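You operate a simulated robot arm through the tools that you are given. There is no shell and no other tool. Be economical: measure what you need, move in short steps, check, and stop when the job is done.

Carry out the task below with a simulated two-armed robot. There is one attempt and no reset: what you move stays moved.

JOB
Pick up the slip water bottle with one hand, pass it to the other hand and put it in the liner tray. Set down upright: slip water bottle.
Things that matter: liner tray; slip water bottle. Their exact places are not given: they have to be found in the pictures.

It is judged by the outcome, as a careful person would: the job done as asked, and still so three seconds after it is handed in. It fails if anything else is knocked over, pushed out of place, dropped, spilled or broken.

ROBOT AND FRAMES
Two 7-joint arms with two-finger parallel grippers on one trunk, on a base that drives. Base frame: it is fixed to the floor where the robot stands at the start and does not move with it; the origin is under the middle of the robot, x ahead of it, y to its left, z up. Units: m, rad, N and s.
The left shoulder is at the start at [0.021, 0.144, 1.324], the right one opposite. Places, roughly: liner tray (33x25 cm) [-2.38, -1.66, 0.2]. Payload 1.57 kg a hand.
The TCP of each hand is the grasp point between the finger pads, 0.03 m short of the fingertips. In the tool frame z runs along the fingers and y along their closing line. The gripper opens to 0.08 m. The fingers are 0.017 m wide and 0.012 m thick; the gripper's body (0.04 by 0.082 m) begins 0.08 m behind the TCP.
Orientation is told as [roll, pitch, yaw] about the base's x, y, z axes, in that order, counted from this pose: with the fingers straight down and closing along the base's y, the tool's x points along the base's -x, its y along +y and its z along -z.

CONTROLS
- The arms move only by the tool nudge_tool. It takes "left_increments", "right_increments" or both (then of equal length, played together; a hand with none holds still); each is a list of rows, each an object (a shift or turn left out is 0, a gripper value left out holds the last) with "xyz": the shift along the tool's x, y, z in units of 200 mm (1.0 is 200 mm), a list of three; "angular": the turn, a rotation vector about the tool's x, y, z in units of 45 degrees (1.0 is 45 degrees), a list of three. In form: [{"xyz": [tx, ty, tz], "angular": [ax, ay, az]}, ...]. A call has 1 to 10 rows; each row is the pose to reach, as a shift and turn from the pose commanded when the call began, along the tool's axes at that moment. "left_gripper" and "right_gripper" are, for a hand that has rows, the finger opening in cm, from 0 to 8, set as the call begins (left out, the last holds). A call with a number of a shift or a turn outside -1 to 1 is refused whole. A row lasts 0.2 s, in which the tool goes at most 0.05 m and 0.15 rad; a call with a longer step from one row to the next is refused whole, and so is a gripper value outside its range. Where a pose cannot be reached the arm comes as near as it can. A force on the tool above 40 N (or 10 N above the force at the start of the call, whichever is more), or a blocked arm, ends the call early, and 0.2 s more pass. Each finger travels about 0.045 m/s and halts on what it meets, pressing with about 33 N; the grip force reading is that of the motor and also rises with nothing between the fingers. The clock runs only during rows and for 0.2 s after the last one: add rows that repeat a pose to give the fingers time. The reply holds the time, the measured pose of the TCP, the force on the tool along the base axes, the opening and the grip force, in the units named above and with some noise, with the torque about the TCP (base axes, N m) and any sound that the robot's microphone picked up.
- Cameras (640 x 400 px; columns grow to the right, rows downward): "scene" is now at [0.1955, -0.027, 1.2441]; the picture's right is [-0.36, -0.93, -0.01], its down [-0.34, 0.14, -0.93] and it looks along [0.87, -0.33, -0.37] (base axes); focal length 214 px, centre (320, 200). "left" rides on the left gripper at [0.072, 0.007, -0.122] in its tool frame; the picture's right is [-0.09, 1.00, 0.00], its down [-0.84, -0.08, -0.54] and it looks along [-0.54, -0.05, 0.84] (tool axes); focal length 238 px, centre (320, 200). "right" rides on the right gripper at [0.072, -0.007, -0.122] in its tool frame; the picture's right is [0.09, 1.00, 0.00], its down [-0.84, 0.08, -0.54] and it looks along [-0.54, 0.05, 0.84] (tool axes); focal length 238 px, centre (320, 200).
- grab_frame(camera): a new picture of that camera. The clock stands still meanwhile.
- raise_lower(by): slides the trunk up (or, below 0, down) by that many m; the arms and the scene camera ride with it, the base frame stays. It gives what a move gives, with no picture.
- drive_base(legs): drives the robot by 1 to 6 legs, each [ahead, left, turn to the left] in m, m and rad, along the robot's own axes; the way and the turn of a leg run together, so that a leg with both is an arc; at most 1.5 m and 3.142 rad a leg. The arms and the cameras ride along, it lands a little off, and it stops where it bumps. It gives what a move gives.
- aim_head(pan, tilt): turns the head with the scene camera to pan (to the left, within 1.047 rad either way) and tilt (down, from -0.506 to 1.204), counted from straight ahead of the robot. It gives what a move gives.
- pixel_to_xyz(camera, pixels): for up to 12 pixels [column, row] of the newest picture of that camera ("zoom" is the newest enlarged one), the place [x, y, z] in the base frame of the surface seen there, good to about 0.002 m, but the place of the scene camera against the robot may be out by one fixed shift of up to 0.025 m in any direction. The clock stands still meanwhile.
- close_up(camera, box): a new picture of the part [left, top, right, bottom] of that camera's present view, enlarged. The clock stands still meanwhile.
- finish_job(): hands the job in; it is judged then, once.

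Keep the steps short. Do not move on a guess: measure, check each grasp and each placing, and mend mistakes. In all there are 80 turns and 62 pictures (those below and enlarged ones count). Leave the grippers open and the arms clear of the work at the hand-in unless told otherwise, and finish with a single line.

The tools are called after "Request:" by a JSON object that holds its "name" and its "arguments". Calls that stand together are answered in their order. nudge_tool: Moves the arms, as the interface text tells. Its arguments: {"type":"object","properties":{"left_increments":{"type":"array","items":{"type":"object","properties":{"xyz":{"type":"array","items":{"type":"number"}},"angular":{"type":"array","items":{"type":"number"}}}}},"left_gripper":{"type":"number"},"right_increments":{"type":"array","items":{"type":"object","properties":{"xyz":{"type":"array","items":{"type":"number"}},"angular":{"type":"array","items":{"type":"number"}}}}},"right_gripper":{"type":"number"}},"required":[]} The other tools are called the same way: raise_lower (by) slides the trunk up or down; drive_base (legs) drives the base; aim_head (pan, tilt) turns the head that bears the scene camera; grab_frame (camera) takes a picture; pixel_to_xyz (camera, pixels) gives the place of the surface under pixels of a picture; close_up (camera, box) takes an enlarged picture of a part of a camera's view; finish_job () hands the job in.

At the start:

```text
time: 0.0
left_eef_pos: [0.3289, 0.104, 1.2164]
left_orientation: [0.022, 0.096, 0.001]
left_ft_force: [-0.5, -0.1, -0.5]
left_torque: [0.0, -0.04, 0.02]
left_gripper_width: 0.0798
left_grip_force: 0.1
right_eef_pos: [0.326, -0.2394, 1.1933]
right_orientation: [-0.003, 0.165, -0.008]
right_ft_force: [-0.4, 0.0, -0.2]
right_torque: [0.04, 0.03, -0.01]
right_gripper_width: 0.0799
right_grip_force: 0.1
trunk travel left (down, up): [-0.6, 0.64]
robot x, y, heading: [-0.0012, -0.0032, -0.001]
head pan, tilt: [-0.51, 0.379]
```

scene: 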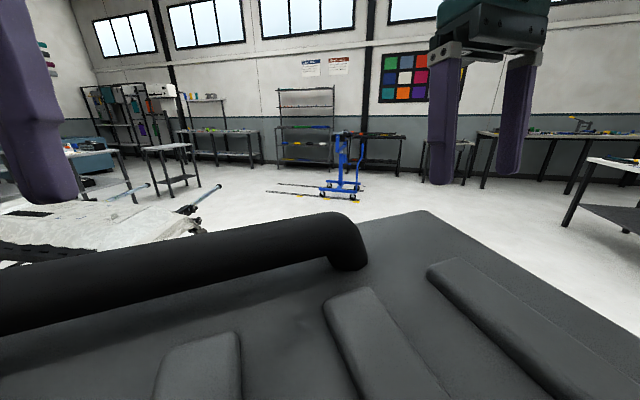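
right: 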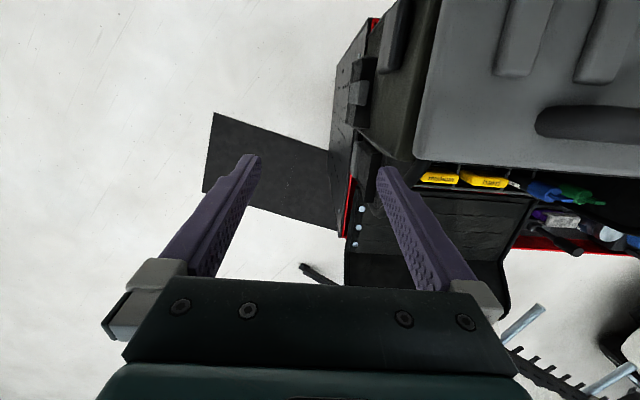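
left: 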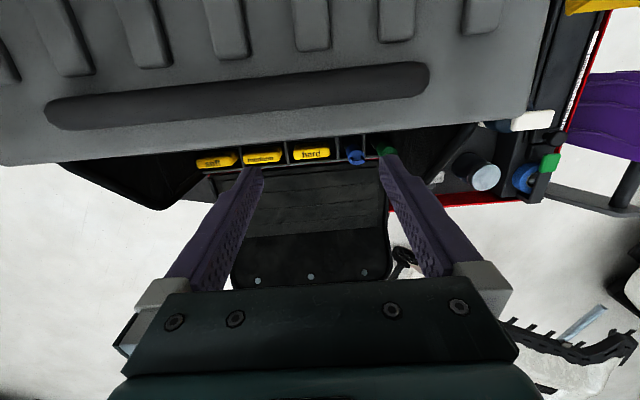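

The scene camera shows a dark cart close in front and a workshop beyond it. I can't see the bottle yet, so I'll turn the head to look for it.

Request:
{"name": "aim_head", "arguments": {"pan": 0.6, "tilt": 0.5}}

Request:
{"name": "grab_frame", "arguments": {"camera": "scene"}}

Request:
{"name": "aim_head", "arguments": {"pan": -1.04, "tilt": 0.5}}

Request:
{"name": "grab_frame", "arguments": {"camera": "scene"}}

```text
time: 1.3
left_eef_pos: [0.3277, 0.0952, 1.2156]
left_orientation: [0.007, 0.099, 0.0]
left_ft_force: [0.3, -0.4, 0.3]
left_torque: [-0.02, -0.02, 0.02]
left_gripper_width: 0.08
left_grip_force: 0.1
right_eef_pos: [0.3239, -0.2485, 1.1989]
right_orientation: [-0.016, 0.166, -0.009]
right_ft_force: [-0.4, 0.3, -1.0]
right_torque: [-0.04, 0.0, 0.0]
right_gripper_width: 0.0799
right_grip_force: 0.1
trunk travel left (down, up): [-0.6, 0.64]
robot x, y, heading: [-0.0019, 0.0026, 0.003]
head pan, tilt: [0.6, 0.499]
```

```text
58 pictures are left
```

scene: 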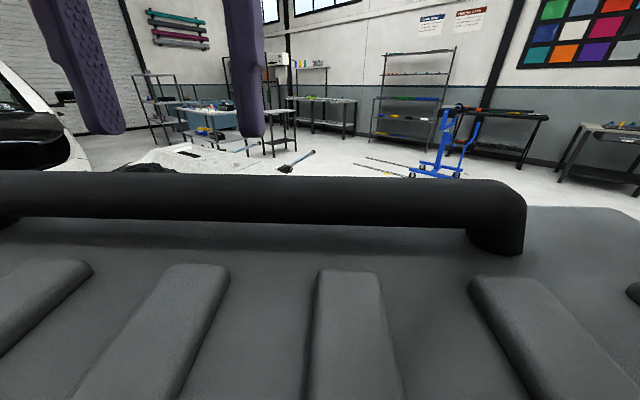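

```text
time: 3.0
left_eef_pos: [0.3281, 0.0994, 1.2175]
left_orientation: [0.013, 0.098, 0.0]
left_ft_force: [-0.5, -0.6, 0.3]
left_torque: [0.01, -0.04, 0.0]
left_gripper_width: 0.08
left_grip_force: 0.1
right_eef_pos: [0.3244, -0.2451, 1.1962]
right_orientation: [-0.01, 0.166, -0.007]
right_ft_force: [0.2, -0.9, 0.0]
right_torque: [-0.01, -0.02, -0.07]
right_gripper_width: 0.0805
right_grip_force: 0.0
trunk travel left (down, up): [-0.6, 0.64]
robot x, y, heading: [-0.0003, -0.0007, 0.004]
head pan, tilt: [-1.04, 0.499]
```

```text
57 pictures are left
```

scene: 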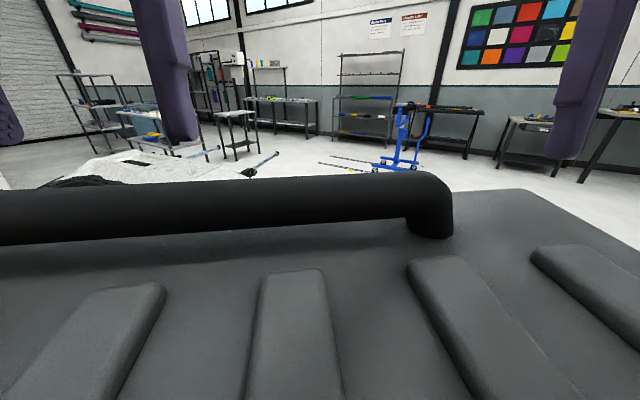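

The last two frames look almost alike even though the pan was very different. I'll take a fresh frame to check.

Request:
{"name": "grab_frame", "arguments": {"camera": "scene"}}

```text
56 pictures are left
```

scene: 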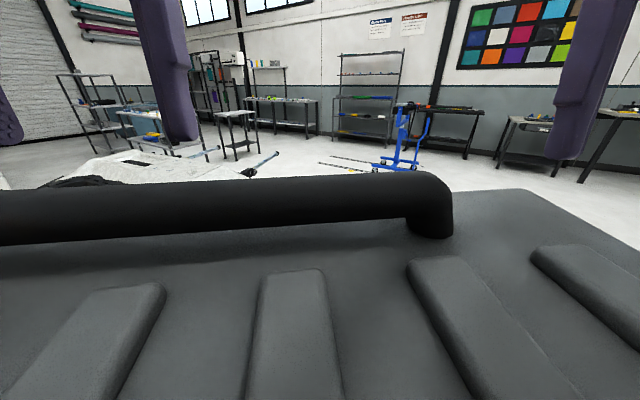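

The frame hasn't changed, so the reported pan doesn't match the view. I'll aim again and compare.

Request:
{"name": "aim_head", "arguments": {"pan": -1.0, "tilt": 0.3}}

Request:
{"name": "grab_frame", "arguments": {"camera": "scene"}}

```text
time: 3.8
left_eef_pos: [0.3274, 0.1021, 1.2165]
left_orientation: [0.016, 0.097, 0.001]
left_ft_force: [-0.4, -0.1, 0.6]
left_torque: [-0.05, 0.01, 0.02]
left_gripper_width: 0.0798
left_grip_force: 0.0
right_eef_pos: [0.3247, -0.2423, 1.1954]
right_orientation: [-0.009, 0.166, -0.006]
right_ft_force: [-0.2, -0.4, -0.3]
right_torque: [0.03, -0.01, 0.01]
right_gripper_width: 0.0799
right_grip_force: 0.1
trunk travel left (down, up): [-0.6, 0.64]
robot x, y, heading: [-0.0021, 0.0047, 0.001]
head pan, tilt: [-1.0, 0.3]
```

```text
55 pictures are left
```

scene: 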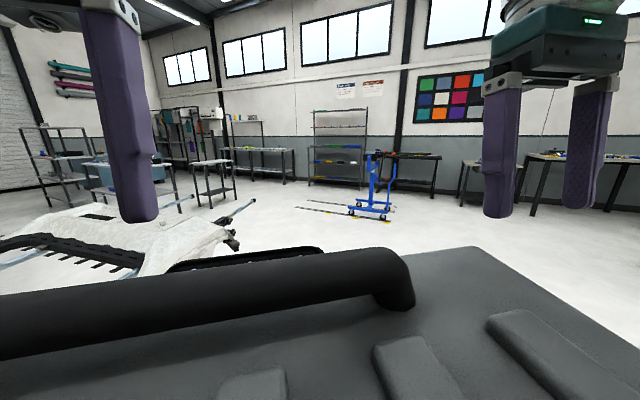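

The view is lagging behind the command, so I'll repeat the aim and let it settle.

Request:
{"name": "aim_head", "arguments": {"pan": -1.0, "tilt": 0.3}}

Request:
{"name": "grab_frame", "arguments": {"camera": "scene"}}

```text
time: 4.4
left_eef_pos: [0.3271, 0.1028, 1.2172]
left_orientation: [0.017, 0.094, 0.002]
left_ft_force: [-0.2, 0.4, -0.5]
left_torque: [-0.01, 0.0, 0.01]
left_gripper_width: 0.0802
left_grip_force: 0.1
right_eef_pos: [0.3259, -0.2418, 1.1938]
right_orientation: [-0.004, 0.165, -0.008]
right_ft_force: [0.5, 0.3, -0.3]
right_torque: [-0.01, 0.01, 0.01]
right_gripper_width: 0.0802
right_grip_force: 0.0
trunk travel left (down, up): [-0.6, 0.64]
robot x, y, heading: [0.0022, -0.0008, -0.001]
head pan, tilt: [-1.0, 0.3]
```

```text
54 pictures are left
```

scene: 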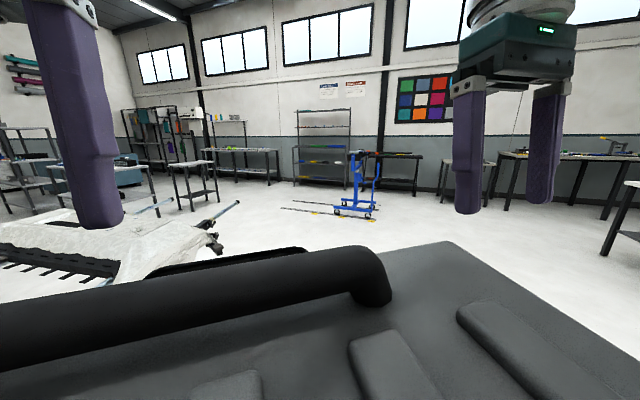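

The head moves slowly, but it does follow. The tray is behind the robot, so I'll back away from the cart and turn to face it.

Request:
{"name": "drive_base", "arguments": {"legs": [[-0.35, 0, 0], [0, 0, -1.2]]}}

Request:
{"name": "aim_head", "arguments": {"pan": 0.0, "tilt": 0.4}}

Request:
{"name": "aim_head", "arguments": {"pan": 0.0, "tilt": 0.4}}

Request:
{"name": "grab_frame", "arguments": {"camera": "scene"}}

```text
time: 5.9
left_eef_pos: [0.3187, 0.1063, 1.236]
left_orientation: [0.016, 0.006, 0.003]
left_ft_force: [-0.2, -0.5, -0.4]
left_torque: [0.01, -0.03, -0.02]
left_gripper_width: 0.0803
left_grip_force: 0.1
right_eef_pos: [0.3193, -0.2387, 1.2138]
right_orientation: [-0.008, 0.072, -0.006]
right_ft_force: [-0.7, 0.3, -0.1]
right_torque: [0.0, -0.01, 0.01]
right_gripper_width: 0.0798
right_grip_force: 0.1
trunk travel left (down, up): [-0.6, 0.64]
robot x, y, heading: [-0.0744, 0.0021, -0.001]
head pan, tilt: [-1.0, 0.3]
stopped in leg 1: the robot was blocked; the commanded pose is now the measured one
```

```text
time: 7.2
left_eef_pos: [0.3166, 0.1034, 1.2357]
left_orientation: [0.014, 0.0, 0.0]
left_ft_force: [0.8, 0.1, -0.7]
left_torque: [0.01, 0.02, -0.02]
left_gripper_width: 0.0798
left_grip_force: 0.0
right_eef_pos: [0.316, -0.2426, 1.2135]
right_orientation: [-0.009, 0.069, -0.006]
right_ft_force: [0.4, -0.2, -0.3]
right_torque: [-0.02, 0.0, 0.02]
right_gripper_width: 0.0801
right_grip_force: 0.1
trunk travel left (down, up): [-0.6, 0.64]
robot x, y, heading: [-0.0778, -0.0012, 0.004]
head pan, tilt: [0.0, 0.4]
```

```text
time: 7.8
left_eef_pos: [0.316, 0.1005, 1.2343]
left_orientation: [0.012, 0.002, 0.001]
left_ft_force: [-0.1, -0.1, -0.3]
left_torque: [0.02, -0.01, 0.0]
left_gripper_width: 0.0799
left_grip_force: 0.0
right_eef_pos: [0.3163, -0.243, 1.214]
right_orientation: [-0.01, 0.071, -0.007]
right_ft_force: [1.0, 0.5, -0.1]
right_torque: [-0.01, -0.02, -0.02]
right_gripper_width: 0.0799
right_grip_force: 0.0
trunk travel left (down, up): [-0.6, 0.64]
robot x, y, heading: [-0.0779, 0.0007, 0.001]
head pan, tilt: [0.0, 0.4]
```

```text
53 pictures are left
```

scene: 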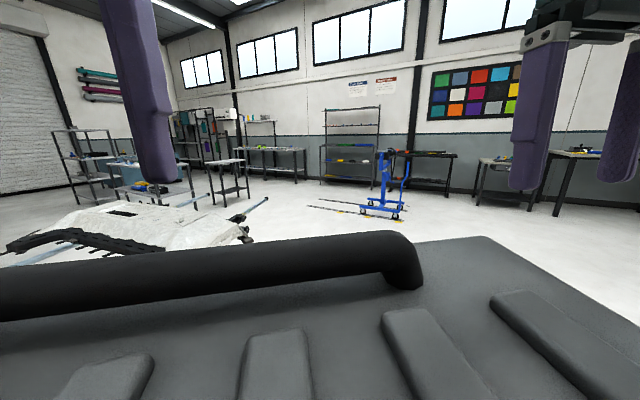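

The robot stopped after 7 cm, and the hands barely moved while the base did. I'll measure where the cart surfaces and handle are, and look through the hand cameras.

Request:
{"name": "pixel_to_xyz", "arguments": {"camera": "scene", "pixels": [[200, 265], [400, 260], [480, 240], [560, 380], [330, 370], [60, 300], [380, 160], [150, 170], [530, 180], [120, 215], [595, 275], [450, 300]]}}

Request:
{"name": "grab_frame", "arguments": {"camera": "left"}}

Request:
{"name": "grab_frame", "arguments": {"camera": "right"}}

```text
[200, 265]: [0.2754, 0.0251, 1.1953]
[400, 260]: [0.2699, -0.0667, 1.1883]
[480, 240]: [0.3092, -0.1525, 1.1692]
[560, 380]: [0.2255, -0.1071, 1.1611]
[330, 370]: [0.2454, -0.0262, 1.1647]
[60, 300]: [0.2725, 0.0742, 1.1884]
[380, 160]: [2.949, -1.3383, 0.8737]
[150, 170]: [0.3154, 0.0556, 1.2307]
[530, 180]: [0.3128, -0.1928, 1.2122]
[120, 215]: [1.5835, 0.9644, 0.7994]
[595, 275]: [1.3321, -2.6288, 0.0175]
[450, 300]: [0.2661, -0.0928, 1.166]
```

```text
52 pictures are left
```

left: 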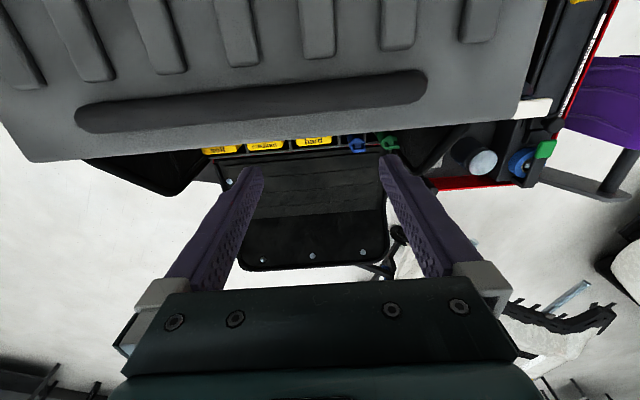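

```text
51 pictures are left
```

right: 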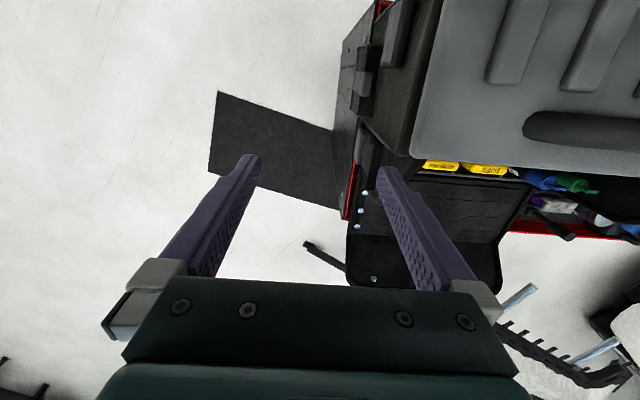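

The toolbox lid (z≈1.165) and its handle (z≈1.19) sit between the robot and its hands, so the arms probably caught on them. I'll raise the trunk to clear them and look again.

Request:
{"name": "raise_lower", "arguments": {"by": 0.3}}

Request:
{"name": "aim_head", "arguments": {"pan": 0.0, "tilt": 0.9}}

Request:
{"name": "aim_head", "arguments": {"pan": 0.0, "tilt": 0.9}}

Request:
{"name": "grab_frame", "arguments": {"camera": "scene"}}

```text
time: 9.0
left_eef_pos: [0.2684, 0.0965, 1.2101]
left_orientation: [0.001, 0.029, 0.02]
left_ft_force: [-7.7, -1.3, 146.1]
left_torque: [2.29, -0.69, 0.6]
left_gripper_width: 0.0692
left_grip_force: 0.1
right_eef_pos: [0.254, -0.2475, 1.1825]
right_orientation: [-0.014, 0.167, -0.007]
right_ft_force: [0.9, 0.4, -0.4]
right_torque: [0.0, 0.01, -0.03]
right_gripper_width: 0.0799
right_grip_force: 0.1
trunk travel left (down, up): [-0.685, 0.555]
robot x, y, heading: [-0.0756, 0.0006, 0.002]
head pan, tilt: [0.0, 0.4]
stopped: the force on the tool passed its limit at 454 N (the readings are from after the stop); the commanded pose is now the measured one
```

```text
time: 9.9
left_eef_pos: [0.2686, 0.096, 1.2098]
left_orientation: [0.0, 0.026, 0.023]
left_ft_force: [-8.8, 3.5, 129.0]
left_torque: [0.85, -0.53, 0.46]
left_gripper_width: 0.0689
left_grip_force: 0.0
right_eef_pos: [0.2524, -0.2478, 1.1839]
right_orientation: [-0.014, 0.167, -0.008]
right_ft_force: [-0.3, 1.0, -0.2]
right_torque: [-0.01, -0.01, -0.02]
right_gripper_width: 0.0798
right_grip_force: 0.0
trunk travel left (down, up): [-0.685, 0.555]
robot x, y, heading: [-0.0766, -0.0014, 0.006]
head pan, tilt: [0.0, 0.901]
```

```text
time: 10.5
left_eef_pos: [0.2684, 0.0972, 1.2091]
left_orientation: [-0.001, 0.026, 0.021]
left_ft_force: [-8.7, 1.8, 127.5]
left_torque: [0.69, -0.56, 0.62]
left_gripper_width: 0.0691
left_grip_force: 0.1
right_eef_pos: [0.2524, -0.2475, 1.1852]
right_orientation: [-0.013, 0.168, -0.007]
right_ft_force: [0.0, 0.6, 1.4]
right_torque: [-0.01, 0.0, -0.06]
right_gripper_width: 0.0803
right_grip_force: 0.0
trunk travel left (down, up): [-0.685, 0.555]
robot x, y, heading: [-0.0754, 0.0002, 0.0]
head pan, tilt: [0.0, 0.901]
```

```text
50 pictures are left
```

scene: 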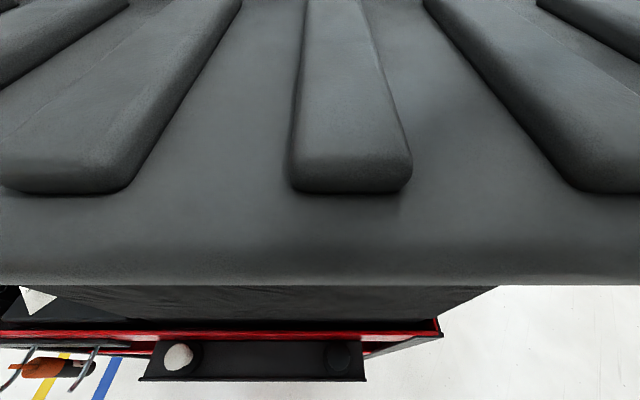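

Now the left hand is pressing about 130 N down on the toolbox (z 1.21). I'll lift both hands straight up off it in small steps.

Request:
{"name": "nudge_tool", "arguments": {"left_increments": [{"xyz": [0, 0, -0.1]}, {"xyz": [0, 0, -0.25]}, {"xyz": [0, 0, -0.4]}], "right_increments": [{"xyz": [0, 0, -0.1]}, {"xyz": [0, 0, -0.25]}, {"xyz": [0, 0, -0.4]}]}}

Request:
{"name": "grab_frame", "arguments": {"camera": "left"}}

```text
time: 11.1
left_eef_pos: [0.2717, 0.0974, 1.2102]
left_orientation: [-0.005, 0.126, 0.031]
left_ft_force: [31.5, -11.1, 133.6]
left_torque: [4.7, -1.41, -1.09]
left_gripper_width: 0.068
left_grip_force: 0.0
right_eef_pos: [0.2474, -0.2569, 1.1832]
right_orientation: [-0.016, 0.295, -0.037]
right_ft_force: [0.1, -0.3, -0.1]
right_torque: [0.01, 0.01, 0.01]
right_gripper_width: 0.0801
right_grip_force: 0.1
trunk travel left (down, up): [-0.685, 0.555]
robot x, y, heading: [-0.0725, 0.0001, -0.007]
head pan, tilt: [0.0, 0.901]
stopped in row 2 (left hand): the force on the tool passed its limit at 140 N (the readings are from after the stop); the commanded pose is now the measured one
```

```text
49 pictures are left
```

left: 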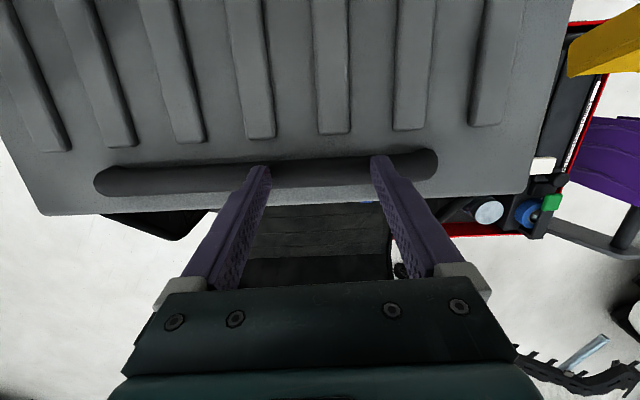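

The hands pitched instead of rising, so the arms look close to a folding limit. I'll raise the trunk a little and see whether the hands go up with it.

Request:
{"name": "raise_lower", "arguments": {"by": 0.06}}

```text
time: 12.1
left_eef_pos: [0.2606, 0.0977, 1.2625]
left_orientation: [0.0, 0.147, 0.03]
left_ft_force: [0.5, -0.5, 0.8]
left_torque: [-0.02, -0.01, 0.0]
left_gripper_width: 0.0799
left_grip_force: 0.1
right_eef_pos: [0.2387, -0.2575, 1.2397]
right_orientation: [-0.018, 0.31, -0.038]
right_ft_force: [0.1, 0.4, -0.4]
right_torque: [0.0, 0.01, 0.0]
right_gripper_width: 0.0801
right_grip_force: 0.0
trunk travel left (down, up): [-0.745, 0.495]
robot x, y, heading: [-0.0766, -0.0021, 0.004]
head pan, tilt: [0.0, 0.901]
```

The left hand came free: force is about 0 and z is 1.26. I'll raise the trunk more for clearance before driving.

Request:
{"name": "raise_lower", "arguments": {"by": 0.2}}

Request:
{"name": "aim_head", "arguments": {"pan": 0.0, "tilt": 0.7}}

Request:
{"name": "grab_frame", "arguments": {"camera": "scene"}}

```text
time: 14.2
left_eef_pos: [0.2598, 0.0972, 1.4635]
left_orientation: [-0.001, 0.146, 0.029]
left_ft_force: [0.2, -0.2, -0.3]
left_torque: [0.0, 0.0, 0.02]
left_gripper_width: 0.0798
left_grip_force: 0.0
right_eef_pos: [0.2382, -0.2574, 1.4397]
right_orientation: [-0.018, 0.309, -0.037]
right_ft_force: [-0.5, -0.6, -0.2]
right_torque: [-0.02, 0.0, 0.01]
right_gripper_width: 0.08
right_grip_force: 0.1
trunk travel left (down, up): [-0.945, 0.295]
robot x, y, heading: [-0.0761, -0.0018, -0.0]
head pan, tilt: [0.0, 0.901]
```

```text
time: 15.0
left_eef_pos: [0.2605, 0.097, 1.4633]
left_orientation: [0.0, 0.146, 0.03]
left_ft_force: [0.7, 0.2, 0.2]
left_torque: [0.0, -0.01, -0.02]
left_gripper_width: 0.0801
left_grip_force: 0.1
right_eef_pos: [0.239, -0.2577, 1.4406]
right_orientation: [-0.018, 0.311, -0.035]
right_ft_force: [-0.3, 0.1, 0.1]
right_torque: [0.0, -0.01, 0.0]
right_gripper_width: 0.0799
right_grip_force: 0.0
trunk travel left (down, up): [-0.945, 0.295]
robot x, y, heading: [-0.0767, -0.0028, -0.004]
head pan, tilt: [0.0, 0.7]
```

```text
48 pictures are left
```

scene: 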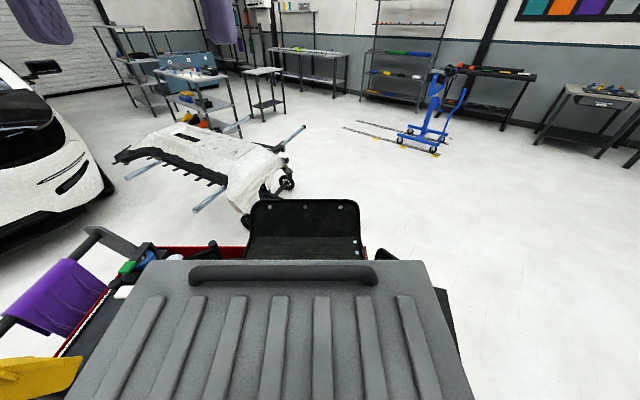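

The toolbox is now well below the hands. I'll look left and right for the bottle and for free floor.

Request:
{"name": "aim_head", "arguments": {"pan": -1.04, "tilt": 0.6}}

Request:
{"name": "aim_head", "arguments": {"pan": -1.04, "tilt": 0.6}}

Request:
{"name": "grab_frame", "arguments": {"camera": "scene"}}

Request:
{"name": "aim_head", "arguments": {"pan": 1.04, "tilt": 0.6}}

Request:
{"name": "aim_head", "arguments": {"pan": 1.04, "tilt": 0.6}}

Request:
{"name": "grab_frame", "arguments": {"camera": "scene"}}

```text
time: 16.3
left_eef_pos: [0.2595, 0.0963, 1.4637]
left_orientation: [0.001, 0.149, 0.03]
left_ft_force: [0.0, 0.8, -0.7]
left_torque: [0.0, -0.01, 0.0]
left_gripper_width: 0.08
left_grip_force: 0.0
right_eef_pos: [0.2387, -0.2576, 1.439]
right_orientation: [-0.018, 0.307, -0.037]
right_ft_force: [-0.7, 0.0, -0.7]
right_torque: [-0.03, -0.02, 0.01]
right_gripper_width: 0.0801
right_grip_force: 0.0
trunk travel left (down, up): [-0.945, 0.295]
robot x, y, heading: [-0.075, -0.0007, -0.002]
head pan, tilt: [-1.04, 0.6]
```

```text
time: 16.9
left_eef_pos: [0.2591, 0.0966, 1.4636]
left_orientation: [-0.001, 0.148, 0.029]
left_ft_force: [-0.7, -0.6, 1.2]
left_torque: [0.0, -0.02, 0.0]
left_gripper_width: 0.0797
left_grip_force: 0.1
right_eef_pos: [0.2375, -0.2569, 1.4402]
right_orientation: [-0.018, 0.309, -0.037]
right_ft_force: [-0.7, -0.5, 0.4]
right_torque: [0.01, -0.01, 0.03]
right_gripper_width: 0.0797
right_grip_force: 0.0
trunk travel left (down, up): [-0.945, 0.295]
robot x, y, heading: [-0.0775, -0.0002, 0.003]
head pan, tilt: [-1.04, 0.6]
```

```text
47 pictures are left
```

scene: 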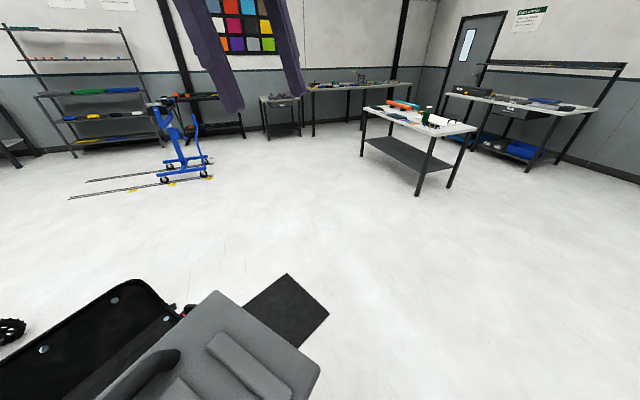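

```text
time: 18.9
left_eef_pos: [0.2604, 0.0976, 1.4632]
left_orientation: [0.0, 0.147, 0.031]
left_ft_force: [-0.1, 0.0, 0.5]
left_torque: [0.02, -0.03, -0.02]
left_gripper_width: 0.0799
left_grip_force: 0.0
right_eef_pos: [0.2386, -0.2579, 1.4387]
right_orientation: [-0.018, 0.309, -0.036]
right_ft_force: [0.4, 0.2, 0.5]
right_torque: [0.01, 0.01, 0.0]
right_gripper_width: 0.0799
right_grip_force: 0.0
trunk travel left (down, up): [-0.945, 0.295]
robot x, y, heading: [-0.0801, -0.0027, -0.002]
head pan, tilt: [1.04, 0.6]
```

```text
time: 19.4
left_eef_pos: [0.2601, 0.0974, 1.4632]
left_orientation: [-0.001, 0.147, 0.03]
left_ft_force: [-0.5, -0.4, 0.4]
left_torque: [0.02, 0.03, -0.04]
left_gripper_width: 0.08
left_grip_force: 0.2
right_eef_pos: [0.2379, -0.2574, 1.4391]
right_orientation: [-0.017, 0.308, -0.036]
right_ft_force: [0.3, 0.0, 0.3]
right_torque: [-0.02, -0.01, 0.01]
right_gripper_width: 0.0798
right_grip_force: 0.1
trunk travel left (down, up): [-0.945, 0.295]
robot x, y, heading: [-0.0764, -0.0042, -0.004]
head pan, tilt: [1.04, 0.6]
```

```text
46 pictures are left
```

scene: 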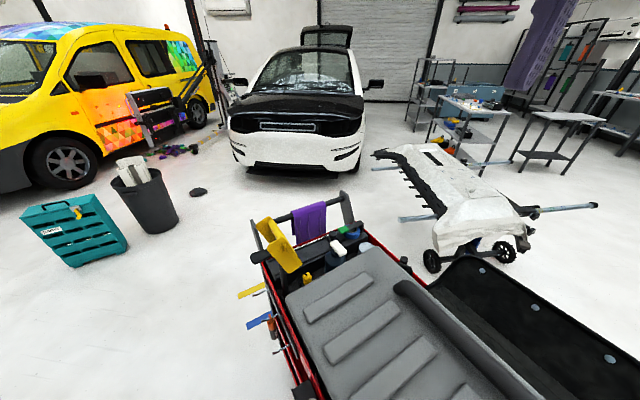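

Floor on both sides is free. There's a table on the right with what may be a bottle near pixel (428,113). I'll back off a little and turn right to see what's behind.

Request:
{"name": "drive_base", "arguments": {"legs": [[-0.25, 0, 0], [0, 0, -1.5]]}}

Request:
{"name": "aim_head", "arguments": {"pan": -0.6, "tilt": 0.5}}

Request:
{"name": "aim_head", "arguments": {"pan": -0.6, "tilt": 0.5}}

Request:
{"name": "grab_frame", "arguments": {"camera": "scene"}}

```text
time: 24.9
left_eef_pos: [-0.2025, -0.3304, 1.4633]
left_orientation: [0.0, 0.146, -1.47]
left_ft_force: [0.5, -0.2, -0.5]
left_torque: [-0.01, 0.01, -0.03]
left_gripper_width: 0.0801
left_grip_force: 0.0
right_eef_pos: [-0.5578, -0.3336, 1.4402]
right_orientation: [-0.018, 0.309, -1.535]
right_ft_force: [-0.5, 0.1, 0.8]
right_torque: [0.01, 0.01, -0.03]
right_gripper_width: 0.08
right_grip_force: 0.0
trunk travel left (down, up): [-0.945, 0.295]
robot x, y, heading: [-0.3258, 0.0018, -1.504]
head pan, tilt: [1.04, 0.6]
```

```text
time: 26.6
left_eef_pos: [-0.2018, -0.3302, 1.4624]
left_orientation: [0.0, 0.145, -1.469]
left_ft_force: [-0.5, 0.6, -0.1]
left_torque: [0.02, 0.01, -0.01]
left_gripper_width: 0.0801
left_grip_force: 0.0
right_eef_pos: [-0.5578, -0.3328, 1.4386]
right_orientation: [-0.018, 0.309, -1.534]
right_ft_force: [1.4, 0.7, -0.4]
right_torque: [-0.01, 0.0, 0.04]
right_gripper_width: 0.0801
right_grip_force: 0.0
trunk travel left (down, up): [-0.945, 0.295]
robot x, y, heading: [-0.3243, -0.0024, -1.498]
head pan, tilt: [-0.6, 0.499]
```

```text
time: 27.2
left_eef_pos: [-0.2028, -0.3295, 1.4631]
left_orientation: [0.0, 0.148, -1.469]
left_ft_force: [0.6, -0.1, 0.0]
left_torque: [0.0, 0.01, 0.0]
left_gripper_width: 0.0803
left_grip_force: 0.0
right_eef_pos: [-0.5582, -0.3328, 1.4394]
right_orientation: [-0.016, 0.31, -1.537]
right_ft_force: [0.2, 0.3, 0.7]
right_torque: [-0.01, 0.02, 0.0]
right_gripper_width: 0.08
right_grip_force: 0.1
trunk travel left (down, up): [-0.945, 0.295]
robot x, y, heading: [-0.3258, -0.0017, -1.5]
head pan, tilt: [-0.6, 0.499]
```

```text
45 pictures are left
```

scene: 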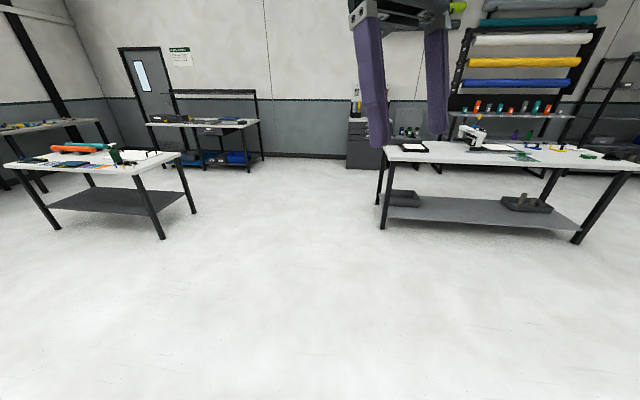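

The right-hand table has black trays on its lower shelf at (402,198) and (527,203). I'll measure both trays and zoom in on both tables.

Request:
{"name": "pixel_to_xyz", "arguments": {"camera": "scene", "pixels": [[402, 200], [527, 205], [470, 205], [385, 150], [620, 165], [575, 240], [382, 228], [115, 155], [10, 163], [155, 238], [175, 155], [545, 152]]}}

Request:
{"name": "close_up", "arguments": {"camera": "scene", "box": [370, 120, 640, 250]}}

Request:
{"name": "close_up", "arguments": {"camera": "scene", "box": [0, 110, 200, 240]}}

```text
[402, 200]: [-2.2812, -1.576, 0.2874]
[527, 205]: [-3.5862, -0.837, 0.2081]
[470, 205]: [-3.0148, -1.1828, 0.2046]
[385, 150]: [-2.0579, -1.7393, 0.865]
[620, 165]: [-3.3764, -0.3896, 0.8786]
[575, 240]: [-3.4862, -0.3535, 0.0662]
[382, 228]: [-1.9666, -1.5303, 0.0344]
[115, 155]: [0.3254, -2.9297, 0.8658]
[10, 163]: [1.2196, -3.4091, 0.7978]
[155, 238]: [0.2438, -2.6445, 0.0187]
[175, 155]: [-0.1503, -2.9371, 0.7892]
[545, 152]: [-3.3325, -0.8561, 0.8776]
```

```text
2.37 times, centred on (505, 185) of scene
```

zoom: 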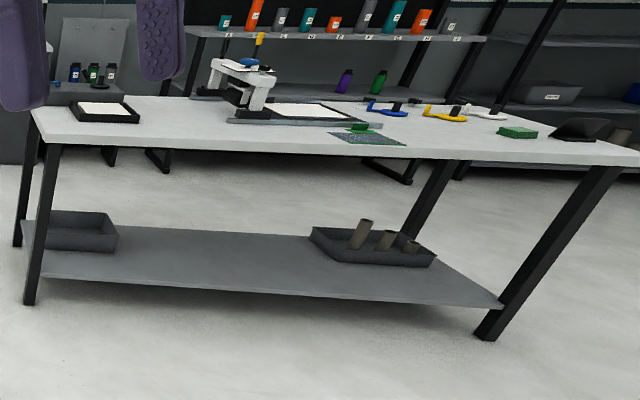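

```text
3.08 times, centred on (100, 175) of scene
```

zoom: 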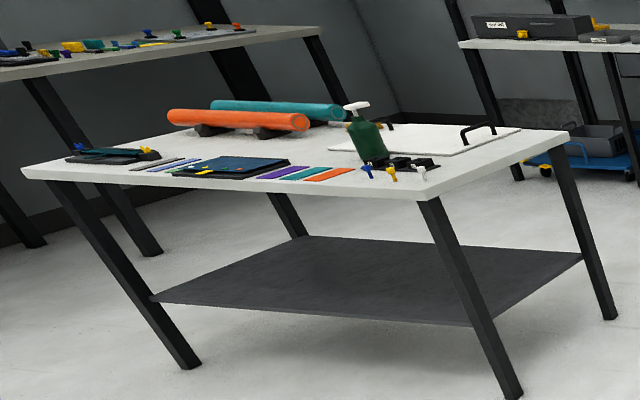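

The left table has a green spray bottle at zoom pixel (372,140), and it's the likely slip-water bottle. I'll measure it and zoom in closer to check for labels or rivals.

Request:
{"name": "pixel_to_xyz", "arguments": {"camera": "zoom", "pixels": [[370, 145], [357, 108], [380, 163], [365, 128], [420, 195], [568, 135], [430, 165], [20, 172], [235, 120], [370, 172], [490, 130]]}}

Request:
{"name": "close_up", "arguments": {"camera": "scene", "box": [85, 135, 149, 175]}}

Request:
{"name": "close_up", "arguments": {"camera": "scene", "box": [340, 80, 500, 180]}}

```text
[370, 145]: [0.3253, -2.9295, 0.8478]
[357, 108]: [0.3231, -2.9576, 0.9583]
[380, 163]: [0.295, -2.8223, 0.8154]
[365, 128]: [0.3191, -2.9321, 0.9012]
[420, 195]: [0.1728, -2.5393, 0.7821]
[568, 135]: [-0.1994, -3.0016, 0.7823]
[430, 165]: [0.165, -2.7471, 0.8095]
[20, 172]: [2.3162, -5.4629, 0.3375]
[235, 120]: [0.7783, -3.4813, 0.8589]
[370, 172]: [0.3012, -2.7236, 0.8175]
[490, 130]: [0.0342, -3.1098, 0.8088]
```

```text
10.00 times, centred on (117, 155) of scene
```

zoom: 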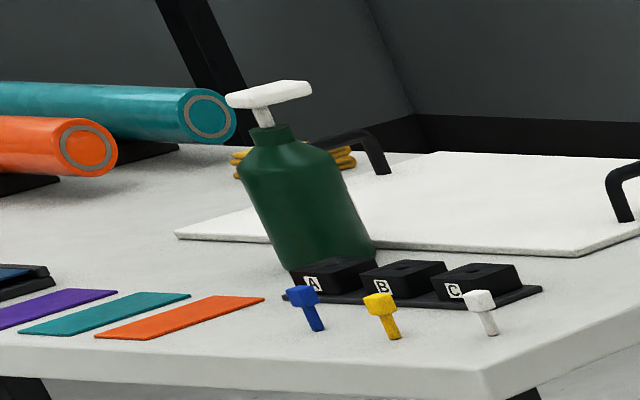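

```text
4.00 times, centred on (420, 130) of scene
```

zoom: 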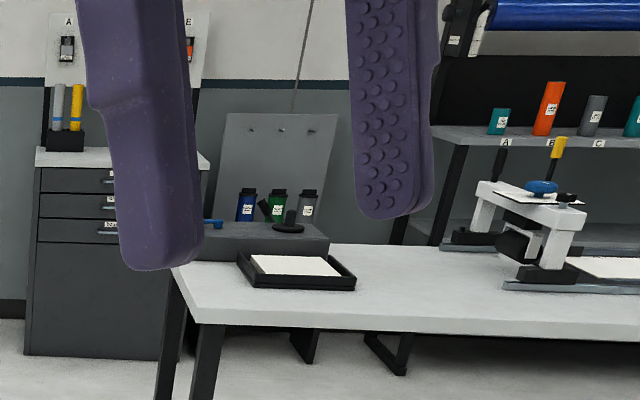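

The green pump bottle stands by the vinyl rolls at about (0.32,-2.94), on a top at z≈0.79. The table's front edge runs from about (0.17,-2.54) toward (1.2,-3.4). I'll drive to about 1.1 m in front of the bottle, facing that edge.

Request:
{"name": "drive_base", "arguments": {"legs": [[1.4, 0, 0], [0, 1.18, 0], [0.6, 0, 0], [0, 0, -0.75]]}}

Request:
{"name": "aim_head", "arguments": {"pan": 0.0, "tilt": 0.6}}

Request:
{"name": "aim_head", "arguments": {"pan": 0.0, "tilt": 0.6}}

Request:
{"name": "grab_frame", "arguments": {"camera": "scene"}}

```text
time: 44.8
left_eef_pos: [0.8727, -2.2174, 1.4633]
left_orientation: [-0.001, 0.147, -2.211]
left_ft_force: [-0.2, 0.1, 0.8]
left_torque: [-0.04, 0.03, -0.02]
left_gripper_width: 0.08
left_grip_force: 0.1
right_eef_pos: [0.6069, -1.9788, 1.44]
right_orientation: [-0.02, 0.309, -2.28]
right_ft_force: [-0.8, 0.7, 0.0]
right_torque: [-0.01, 0.03, 0.0]
right_gripper_width: 0.0798
right_grip_force: 0.0
trunk travel left (down, up): [-0.945, 0.295]
robot x, y, heading: [1.0023, -1.8938, -2.24]
head pan, tilt: [-0.6, 0.499]
```

```text
time: 45.8
left_eef_pos: [0.8714, -2.2172, 1.4632]
left_orientation: [0.001, 0.146, -2.212]
left_ft_force: [-0.7, -0.3, 0.0]
left_torque: [0.02, -0.05, 0.03]
left_gripper_width: 0.0799
left_grip_force: 0.1
right_eef_pos: [0.6079, -1.9791, 1.4376]
right_orientation: [-0.02, 0.309, -2.28]
right_ft_force: [-0.1, -1.0, -0.4]
right_torque: [0.0, 0.0, -0.01]
right_gripper_width: 0.0801
right_grip_force: 0.0
trunk travel left (down, up): [-0.945, 0.295]
robot x, y, heading: [1.0055, -1.8936, -2.24]
head pan, tilt: [0.0, 0.6]
```

```text
time: 46.4
left_eef_pos: [0.8711, -2.2176, 1.4624]
left_orientation: [0.001, 0.146, -2.21]
left_ft_force: [0.0, -0.4, 0.4]
left_torque: [0.0, 0.0, -0.01]
left_gripper_width: 0.08
left_grip_force: 0.1
right_eef_pos: [0.6081, -1.9783, 1.4383]
right_orientation: [-0.019, 0.309, -2.28]
right_ft_force: [0.4, -0.7, 0.2]
right_torque: [-0.01, 0.0, 0.03]
right_gripper_width: 0.0801
right_grip_force: 0.1
trunk travel left (down, up): [-0.945, 0.295]
robot x, y, heading: [1.0014, -1.8959, -2.244]
head pan, tilt: [0.0, 0.6]
```

```text
40 pictures are left
```

scene: 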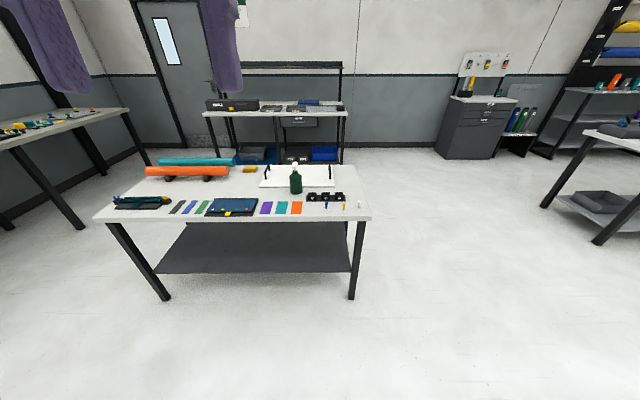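

The green bottle is at (296,180). There are other bottles in the background near (525,120). I'll zoom in on both groups and measure the bottle and table.

Request:
{"name": "close_up", "arguments": {"camera": "scene", "box": [440, 60, 600, 160]}}

Request:
{"name": "close_up", "arguments": {"camera": "scene", "box": [240, 150, 384, 240]}}

Request:
{"name": "pixel_to_xyz", "arguments": {"camera": "zoom", "pixels": [[252, 60], [248, 100], [250, 150], [250, 188], [226, 150], [276, 150], [300, 190], [460, 205], [575, 290], [575, 215], [100, 280], [250, 225]]}}

```text
4.00 times, centred on (520, 110) of scene
```

zoom: 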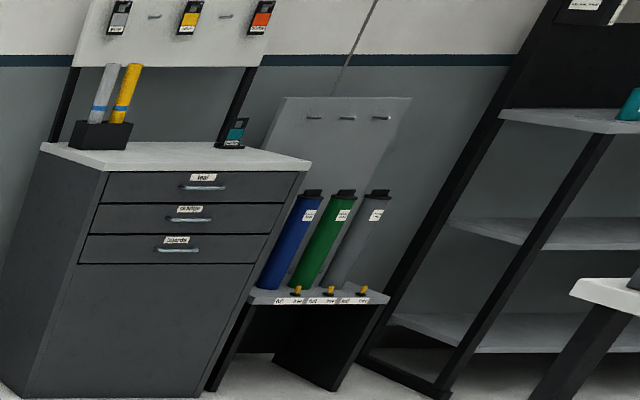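

```text
4.44 times, centred on (312, 195) of scene
```

zoom: 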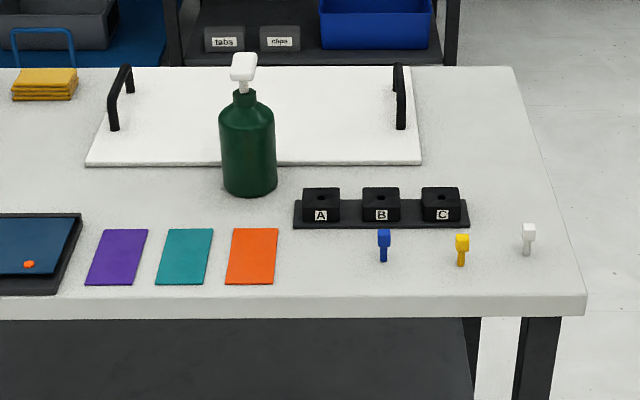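

```text
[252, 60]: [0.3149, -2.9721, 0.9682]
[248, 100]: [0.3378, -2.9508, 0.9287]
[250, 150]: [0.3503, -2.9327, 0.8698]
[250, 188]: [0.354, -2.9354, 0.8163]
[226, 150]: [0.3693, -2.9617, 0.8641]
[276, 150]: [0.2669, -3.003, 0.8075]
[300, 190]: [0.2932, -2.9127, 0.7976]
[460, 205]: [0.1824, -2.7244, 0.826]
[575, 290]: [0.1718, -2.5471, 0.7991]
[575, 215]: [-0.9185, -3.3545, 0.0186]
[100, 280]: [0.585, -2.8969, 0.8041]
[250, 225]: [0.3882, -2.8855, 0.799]
```

I take the green pump bottle, about 7 cm wide and 17 cm tall, as the target. I'll lower the trunk in free space for table-height work, then pitch the left hand to point forward.

Request:
{"name": "raise_lower", "arguments": {"by": -0.45}}

Request:
{"name": "nudge_tool", "arguments": {"left_increments": [{"angular": [0, -0.16, 0]}, {"angular": [0, -0.32, 0]}, {"angular": [0, -0.48, 0]}, {"angular": [0, -0.64, 0]}, {"angular": [0, -0.8, 0]}, {"angular": [0, -0.96, 0]}]}}

Request:
{"name": "nudge_tool", "arguments": {"left_increments": [{"angular": [0, -0.14, 0]}, {"angular": [0, -0.28, 0]}, {"angular": [0, -0.42, 0]}, {"angular": [0, -0.56, 0]}]}}

```text
refused: -0.45 is not a number from -0.4 to 0.4
```

```text
time: 47.8
left_eef_pos: [0.8771, -2.2191, 1.4459]
left_orientation: [0.038, -0.557, -2.213]
left_ft_force: [-0.6, 0.0, 0.4]
left_torque: [0.01, 0.02, -0.02]
left_gripper_width: 0.0801
left_grip_force: 0.1
right_eef_pos: [0.6076, -1.9784, 1.4391]
right_orientation: [-0.018, 0.308, -2.28]
right_ft_force: [-0.4, -0.1, 0.4]
right_torque: [-0.02, 0.01, 0.0]
right_gripper_width: 0.0798
right_grip_force: 0.0
trunk travel left (down, up): [-0.945, 0.295]
robot x, y, heading: [1.0038, -1.8915, -2.241]
head pan, tilt: [0.0, 0.6]
```

```text
time: 48.8
left_eef_pos: [0.8482, -2.2218, 1.464]
left_orientation: [-0.002, -1.049, -2.209]
left_ft_force: [-0.6, 0.1, -0.3]
left_torque: [0.04, 0.0, 0.03]
left_gripper_width: 0.0802
left_grip_force: 0.0
left hand out of reach, approached as far as the arm can: row 3, 4
right_eef_pos: [0.6081, -1.9787, 1.4393]
right_orientation: [-0.02, 0.31, -2.279]
right_ft_force: [0.0, -0.2, -0.7]
right_torque: [0.02, -0.01, -0.02]
right_gripper_width: 0.0799
right_grip_force: 0.0
trunk travel left (down, up): [-0.945, 0.295]
robot x, y, heading: [1.0058, -1.887, -2.241]
head pan, tilt: [0.0, 0.6]
```

The left hand now points 30° below horizontal. I'll lower the trunk 0.4, then test the forward reach by 0.2 m, with the table edge still about 0.5 m away.

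Request:
{"name": "raise_lower", "arguments": {"by": -0.4}}

Request:
{"name": "nudge_tool", "arguments": {"left_increments": [{"xyz": [-0.12, 0, 0.21]}, {"xyz": [-0.24, 0, 0.42]}, {"xyz": [-0.36, 0, 0.62]}, {"xyz": [-0.5, 0, 0.84]}, {"xyz": [-0.5, 0, 0.86]}]}}

Request:
{"name": "grab_frame", "arguments": {"camera": "left"}}

```text
time: 52.6
left_eef_pos: [0.8484, -2.2216, 1.0628]
left_orientation: [0.001, -1.048, -2.21]
left_ft_force: [-0.7, -0.3, 1.0]
left_torque: [0.01, 0.01, 0.01]
left_gripper_width: 0.0799
left_grip_force: 0.0
right_eef_pos: [0.6082, -1.9785, 1.0399]
right_orientation: [-0.019, 0.308, -2.28]
right_ft_force: [0.1, 0.0, 0.2]
right_torque: [0.0, -0.03, 0.01]
right_gripper_width: 0.0797
right_grip_force: 0.1
trunk travel left (down, up): [-0.545, 0.695]
robot x, y, heading: [0.9995, -1.8927, -2.243]
head pan, tilt: [0.0, 0.6]
```

```text
refused: row 4 steps farther than a row can; nothing moved
```

```text
37 pictures are left
```

left: 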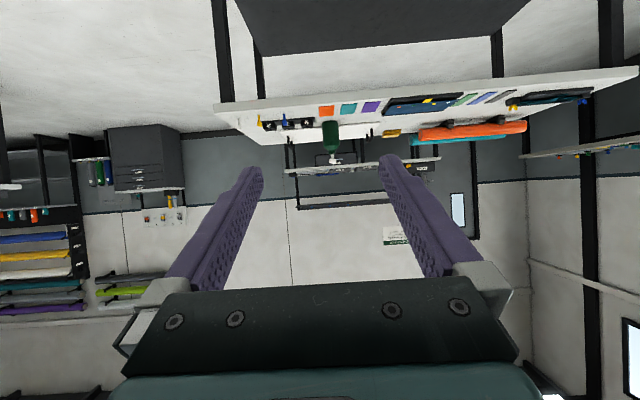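

The left camera shows the bottle upside down at about (330,140). I'll lower another 0.2 and extend forward.

Request:
{"name": "raise_lower", "arguments": {"by": -0.2}}

Request:
{"name": "nudge_tool", "arguments": {"left_increments": [{"xyz": [-0.1, 0, 0.18]}, {"xyz": [-0.2, 0, 0.35]}, {"xyz": [-0.3, 0, 0.52]}, {"xyz": [-0.4, 0, 0.69]}, {"xyz": [-0.5, 0, 0.86]}]}}

Request:
{"name": "grab_frame", "arguments": {"camera": "left"}}

```text
time: 54.8
left_eef_pos: [0.8487, -2.223, 0.8635]
left_orientation: [0.0, -1.046, -2.209]
left_ft_force: [1.0, 0.0, -0.1]
left_torque: [0.01, -0.02, 0.01]
left_gripper_width: 0.0797
left_grip_force: 0.0
right_eef_pos: [0.6077, -1.9788, 0.8391]
right_orientation: [-0.019, 0.308, -2.279]
right_ft_force: [0.2, 0.0, -0.2]
right_torque: [-0.01, 0.02, -0.01]
right_gripper_width: 0.08
right_grip_force: 0.0
trunk travel left (down, up): [-0.345, 0.895]
robot x, y, heading: [1.0033, -1.8938, -2.242]
head pan, tilt: [0.0, 0.6]
```

```text
time: 56.0
left_eef_pos: [0.7292, -2.3827, 0.8624]
left_orientation: [0.002, -1.047, -2.211]
left_ft_force: [-0.5, -0.8, -0.4]
left_torque: [-0.02, 0.0, 0.04]
left_gripper_width: 0.08
left_grip_force: 0.2
right_eef_pos: [0.6058, -1.9787, 0.8406]
right_orientation: [-0.021, 0.308, -2.28]
right_ft_force: [-0.6, -0.5, -0.2]
right_torque: [0.03, 0.01, 0.03]
right_gripper_width: 0.08
right_grip_force: 0.1
trunk travel left (down, up): [-0.345, 0.895]
robot x, y, heading: [1.0013, -1.8954, -2.242]
head pan, tilt: [0.0, 0.6]
```

```text
36 pictures are left
```

left: 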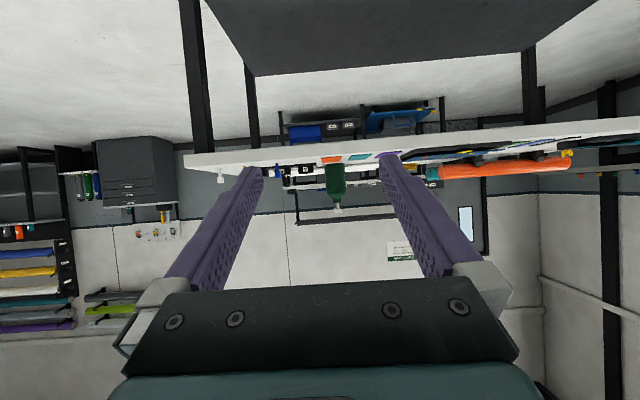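

The reach works: the hand is now 0.56 m from the robot's axis. Next I'll measure the bottle through the left hand camera.

Request:
{"name": "close_up", "arguments": {"camera": "left", "box": [280, 140, 400, 215]}}

Request:
{"name": "pixel_to_xyz", "arguments": {"camera": "left", "pixels": [[336, 170], [336, 180], [336, 190], [329, 180], [344, 180], [336, 207], [280, 160], [336, 158]]}}

```text
5.33 times, centred on (340, 178) of left
```

zoom: 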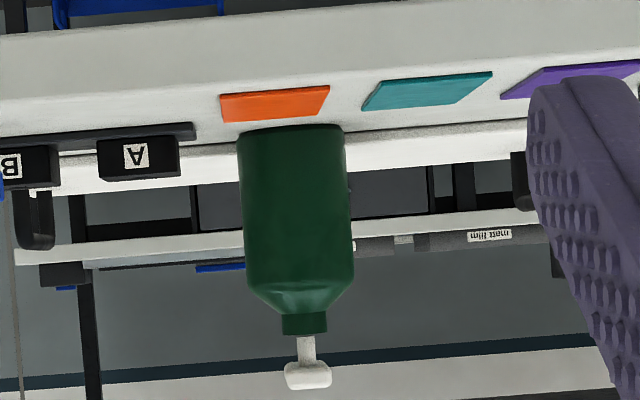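

```text
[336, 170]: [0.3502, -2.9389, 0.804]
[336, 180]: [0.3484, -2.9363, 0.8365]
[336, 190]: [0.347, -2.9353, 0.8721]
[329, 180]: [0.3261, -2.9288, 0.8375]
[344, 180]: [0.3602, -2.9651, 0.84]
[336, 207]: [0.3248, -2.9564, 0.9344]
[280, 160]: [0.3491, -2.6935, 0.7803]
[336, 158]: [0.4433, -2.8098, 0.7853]
```

From the hand camera, the bottle's axis is at about (0.328,-2.964), base z≈0.787, body 0.069 m wide up to z≈0.884. I'll drive 0.5 m ahead and 0.04 left, keeping the hand short of the bottle, then measure again.

Request:
{"name": "drive_base", "arguments": {"legs": [[0.5, 0.04, 0]]}}

Request:
{"name": "grab_frame", "arguments": {"camera": "left"}}

```text
time: 58.9
left_eef_pos: [0.4476, -2.8027, 0.8631]
left_orientation: [-0.001, -1.047, -2.209]
left_ft_force: [0.5, 0.0, 0.1]
left_torque: [0.0, 0.02, 0.0]
left_gripper_width: 0.0801
left_grip_force: 0.0
right_eef_pos: [0.324, -2.3988, 0.8399]
right_orientation: [-0.018, 0.309, -2.278]
right_ft_force: [0.5, -0.4, 0.1]
right_torque: [0.0, -0.02, 0.02]
right_gripper_width: 0.0804
right_grip_force: 0.0
trunk travel left (down, up): [-0.345, 0.895]
robot x, y, heading: [0.7203, -2.3153, -2.24]
head pan, tilt: [0.0, 0.6]
```

```text
34 pictures are left
```

left: 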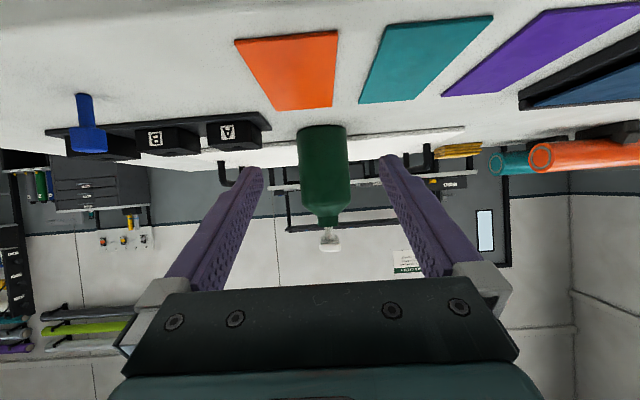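

The bottle is centred between the fingers. I'll measure its surface to set the last approach.

Request:
{"name": "pixel_to_xyz", "arguments": {"camera": "left", "pixels": [[324, 165], [301, 165], [346, 165], [305, 165], [342, 165], [324, 145], [324, 205], [328, 222], [330, 243], [324, 122], [290, 120], [262, 140]]}}

```text
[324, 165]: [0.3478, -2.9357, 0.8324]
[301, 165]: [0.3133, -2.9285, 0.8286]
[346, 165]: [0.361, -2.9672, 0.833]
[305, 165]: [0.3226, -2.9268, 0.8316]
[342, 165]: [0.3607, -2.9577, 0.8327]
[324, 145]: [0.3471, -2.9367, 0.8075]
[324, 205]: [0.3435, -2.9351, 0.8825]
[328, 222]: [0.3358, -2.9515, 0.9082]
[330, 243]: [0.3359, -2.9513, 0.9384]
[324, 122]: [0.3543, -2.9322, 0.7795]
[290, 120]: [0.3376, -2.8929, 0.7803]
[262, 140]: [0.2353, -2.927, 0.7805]
```

The fitted axis is (0.326,-2.962), which is 0.200 m ahead and about 3 mm right of the TCP. I'll drive ahead 0.1 and then measure where the hand is.

Request:
{"name": "drive_base", "arguments": {"legs": [[0.1, 0, 0]]}}

```text
time: 60.1
left_eef_pos: [0.3872, -2.8803, 0.8624]
left_orientation: [0.001, -1.045, -2.209]
left_ft_force: [0.6, -0.3, 0.3]
left_torque: [0.0, -0.01, 0.0]
left_gripper_width: 0.0802
left_grip_force: 0.0
right_eef_pos: [0.2624, -2.4761, 0.8408]
right_orientation: [-0.018, 0.309, -2.277]
right_ft_force: [0.2, -0.3, -0.1]
right_torque: [-0.01, -0.04, 0.04]
right_gripper_width: 0.0799
right_grip_force: 0.0
trunk travel left (down, up): [-0.345, 0.895]
robot x, y, heading: [0.6605, -2.3895, -2.242]
head pan, tilt: [0.0, 0.6]
```

The hand needs 0.102 m forward and 0.022 m down, with no sideways move. I'll go about half way and then check the picture.

Request:
{"name": "nudge_tool", "arguments": {"left_increments": [{"xyz": [-0.002, 0, 0.11]}, {"xyz": [-0.005, 0, 0.228]}, {"xyz": [-0.06, 0, 0.32]}, {"xyz": [-0.06, 0, 0.32]}], "left_gripper": 8}}

Request:
{"name": "grab_frame", "arguments": {"camera": "left"}}

```text
time: 61.1
left_eef_pos: [0.3486, -2.9298, 0.8408]
left_orientation: [-0.001, -1.047, -2.208]
left_ft_force: [0.7, -0.3, 0.2]
left_torque: [-0.01, 0.02, -0.01]
left_gripper_width: 0.0799
left_grip_force: 0.0
right_eef_pos: [0.2632, -2.4768, 0.8395]
right_orientation: [-0.017, 0.309, -2.278]
right_ft_force: [-0.4, 0.3, 0.4]
right_torque: [-0.01, -0.03, 0.03]
right_gripper_width: 0.08
right_grip_force: 0.0
trunk travel left (down, up): [-0.345, 0.895]
robot x, y, heading: [0.6558, -2.3869, -2.241]
head pan, tilt: [0.0, 0.6]
```

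```text
33 pictures are left
```

left: 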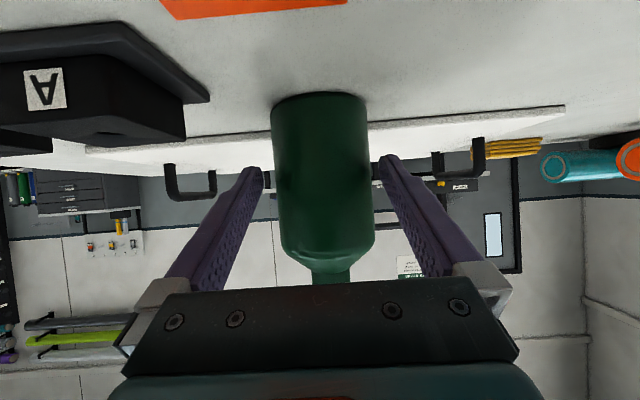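

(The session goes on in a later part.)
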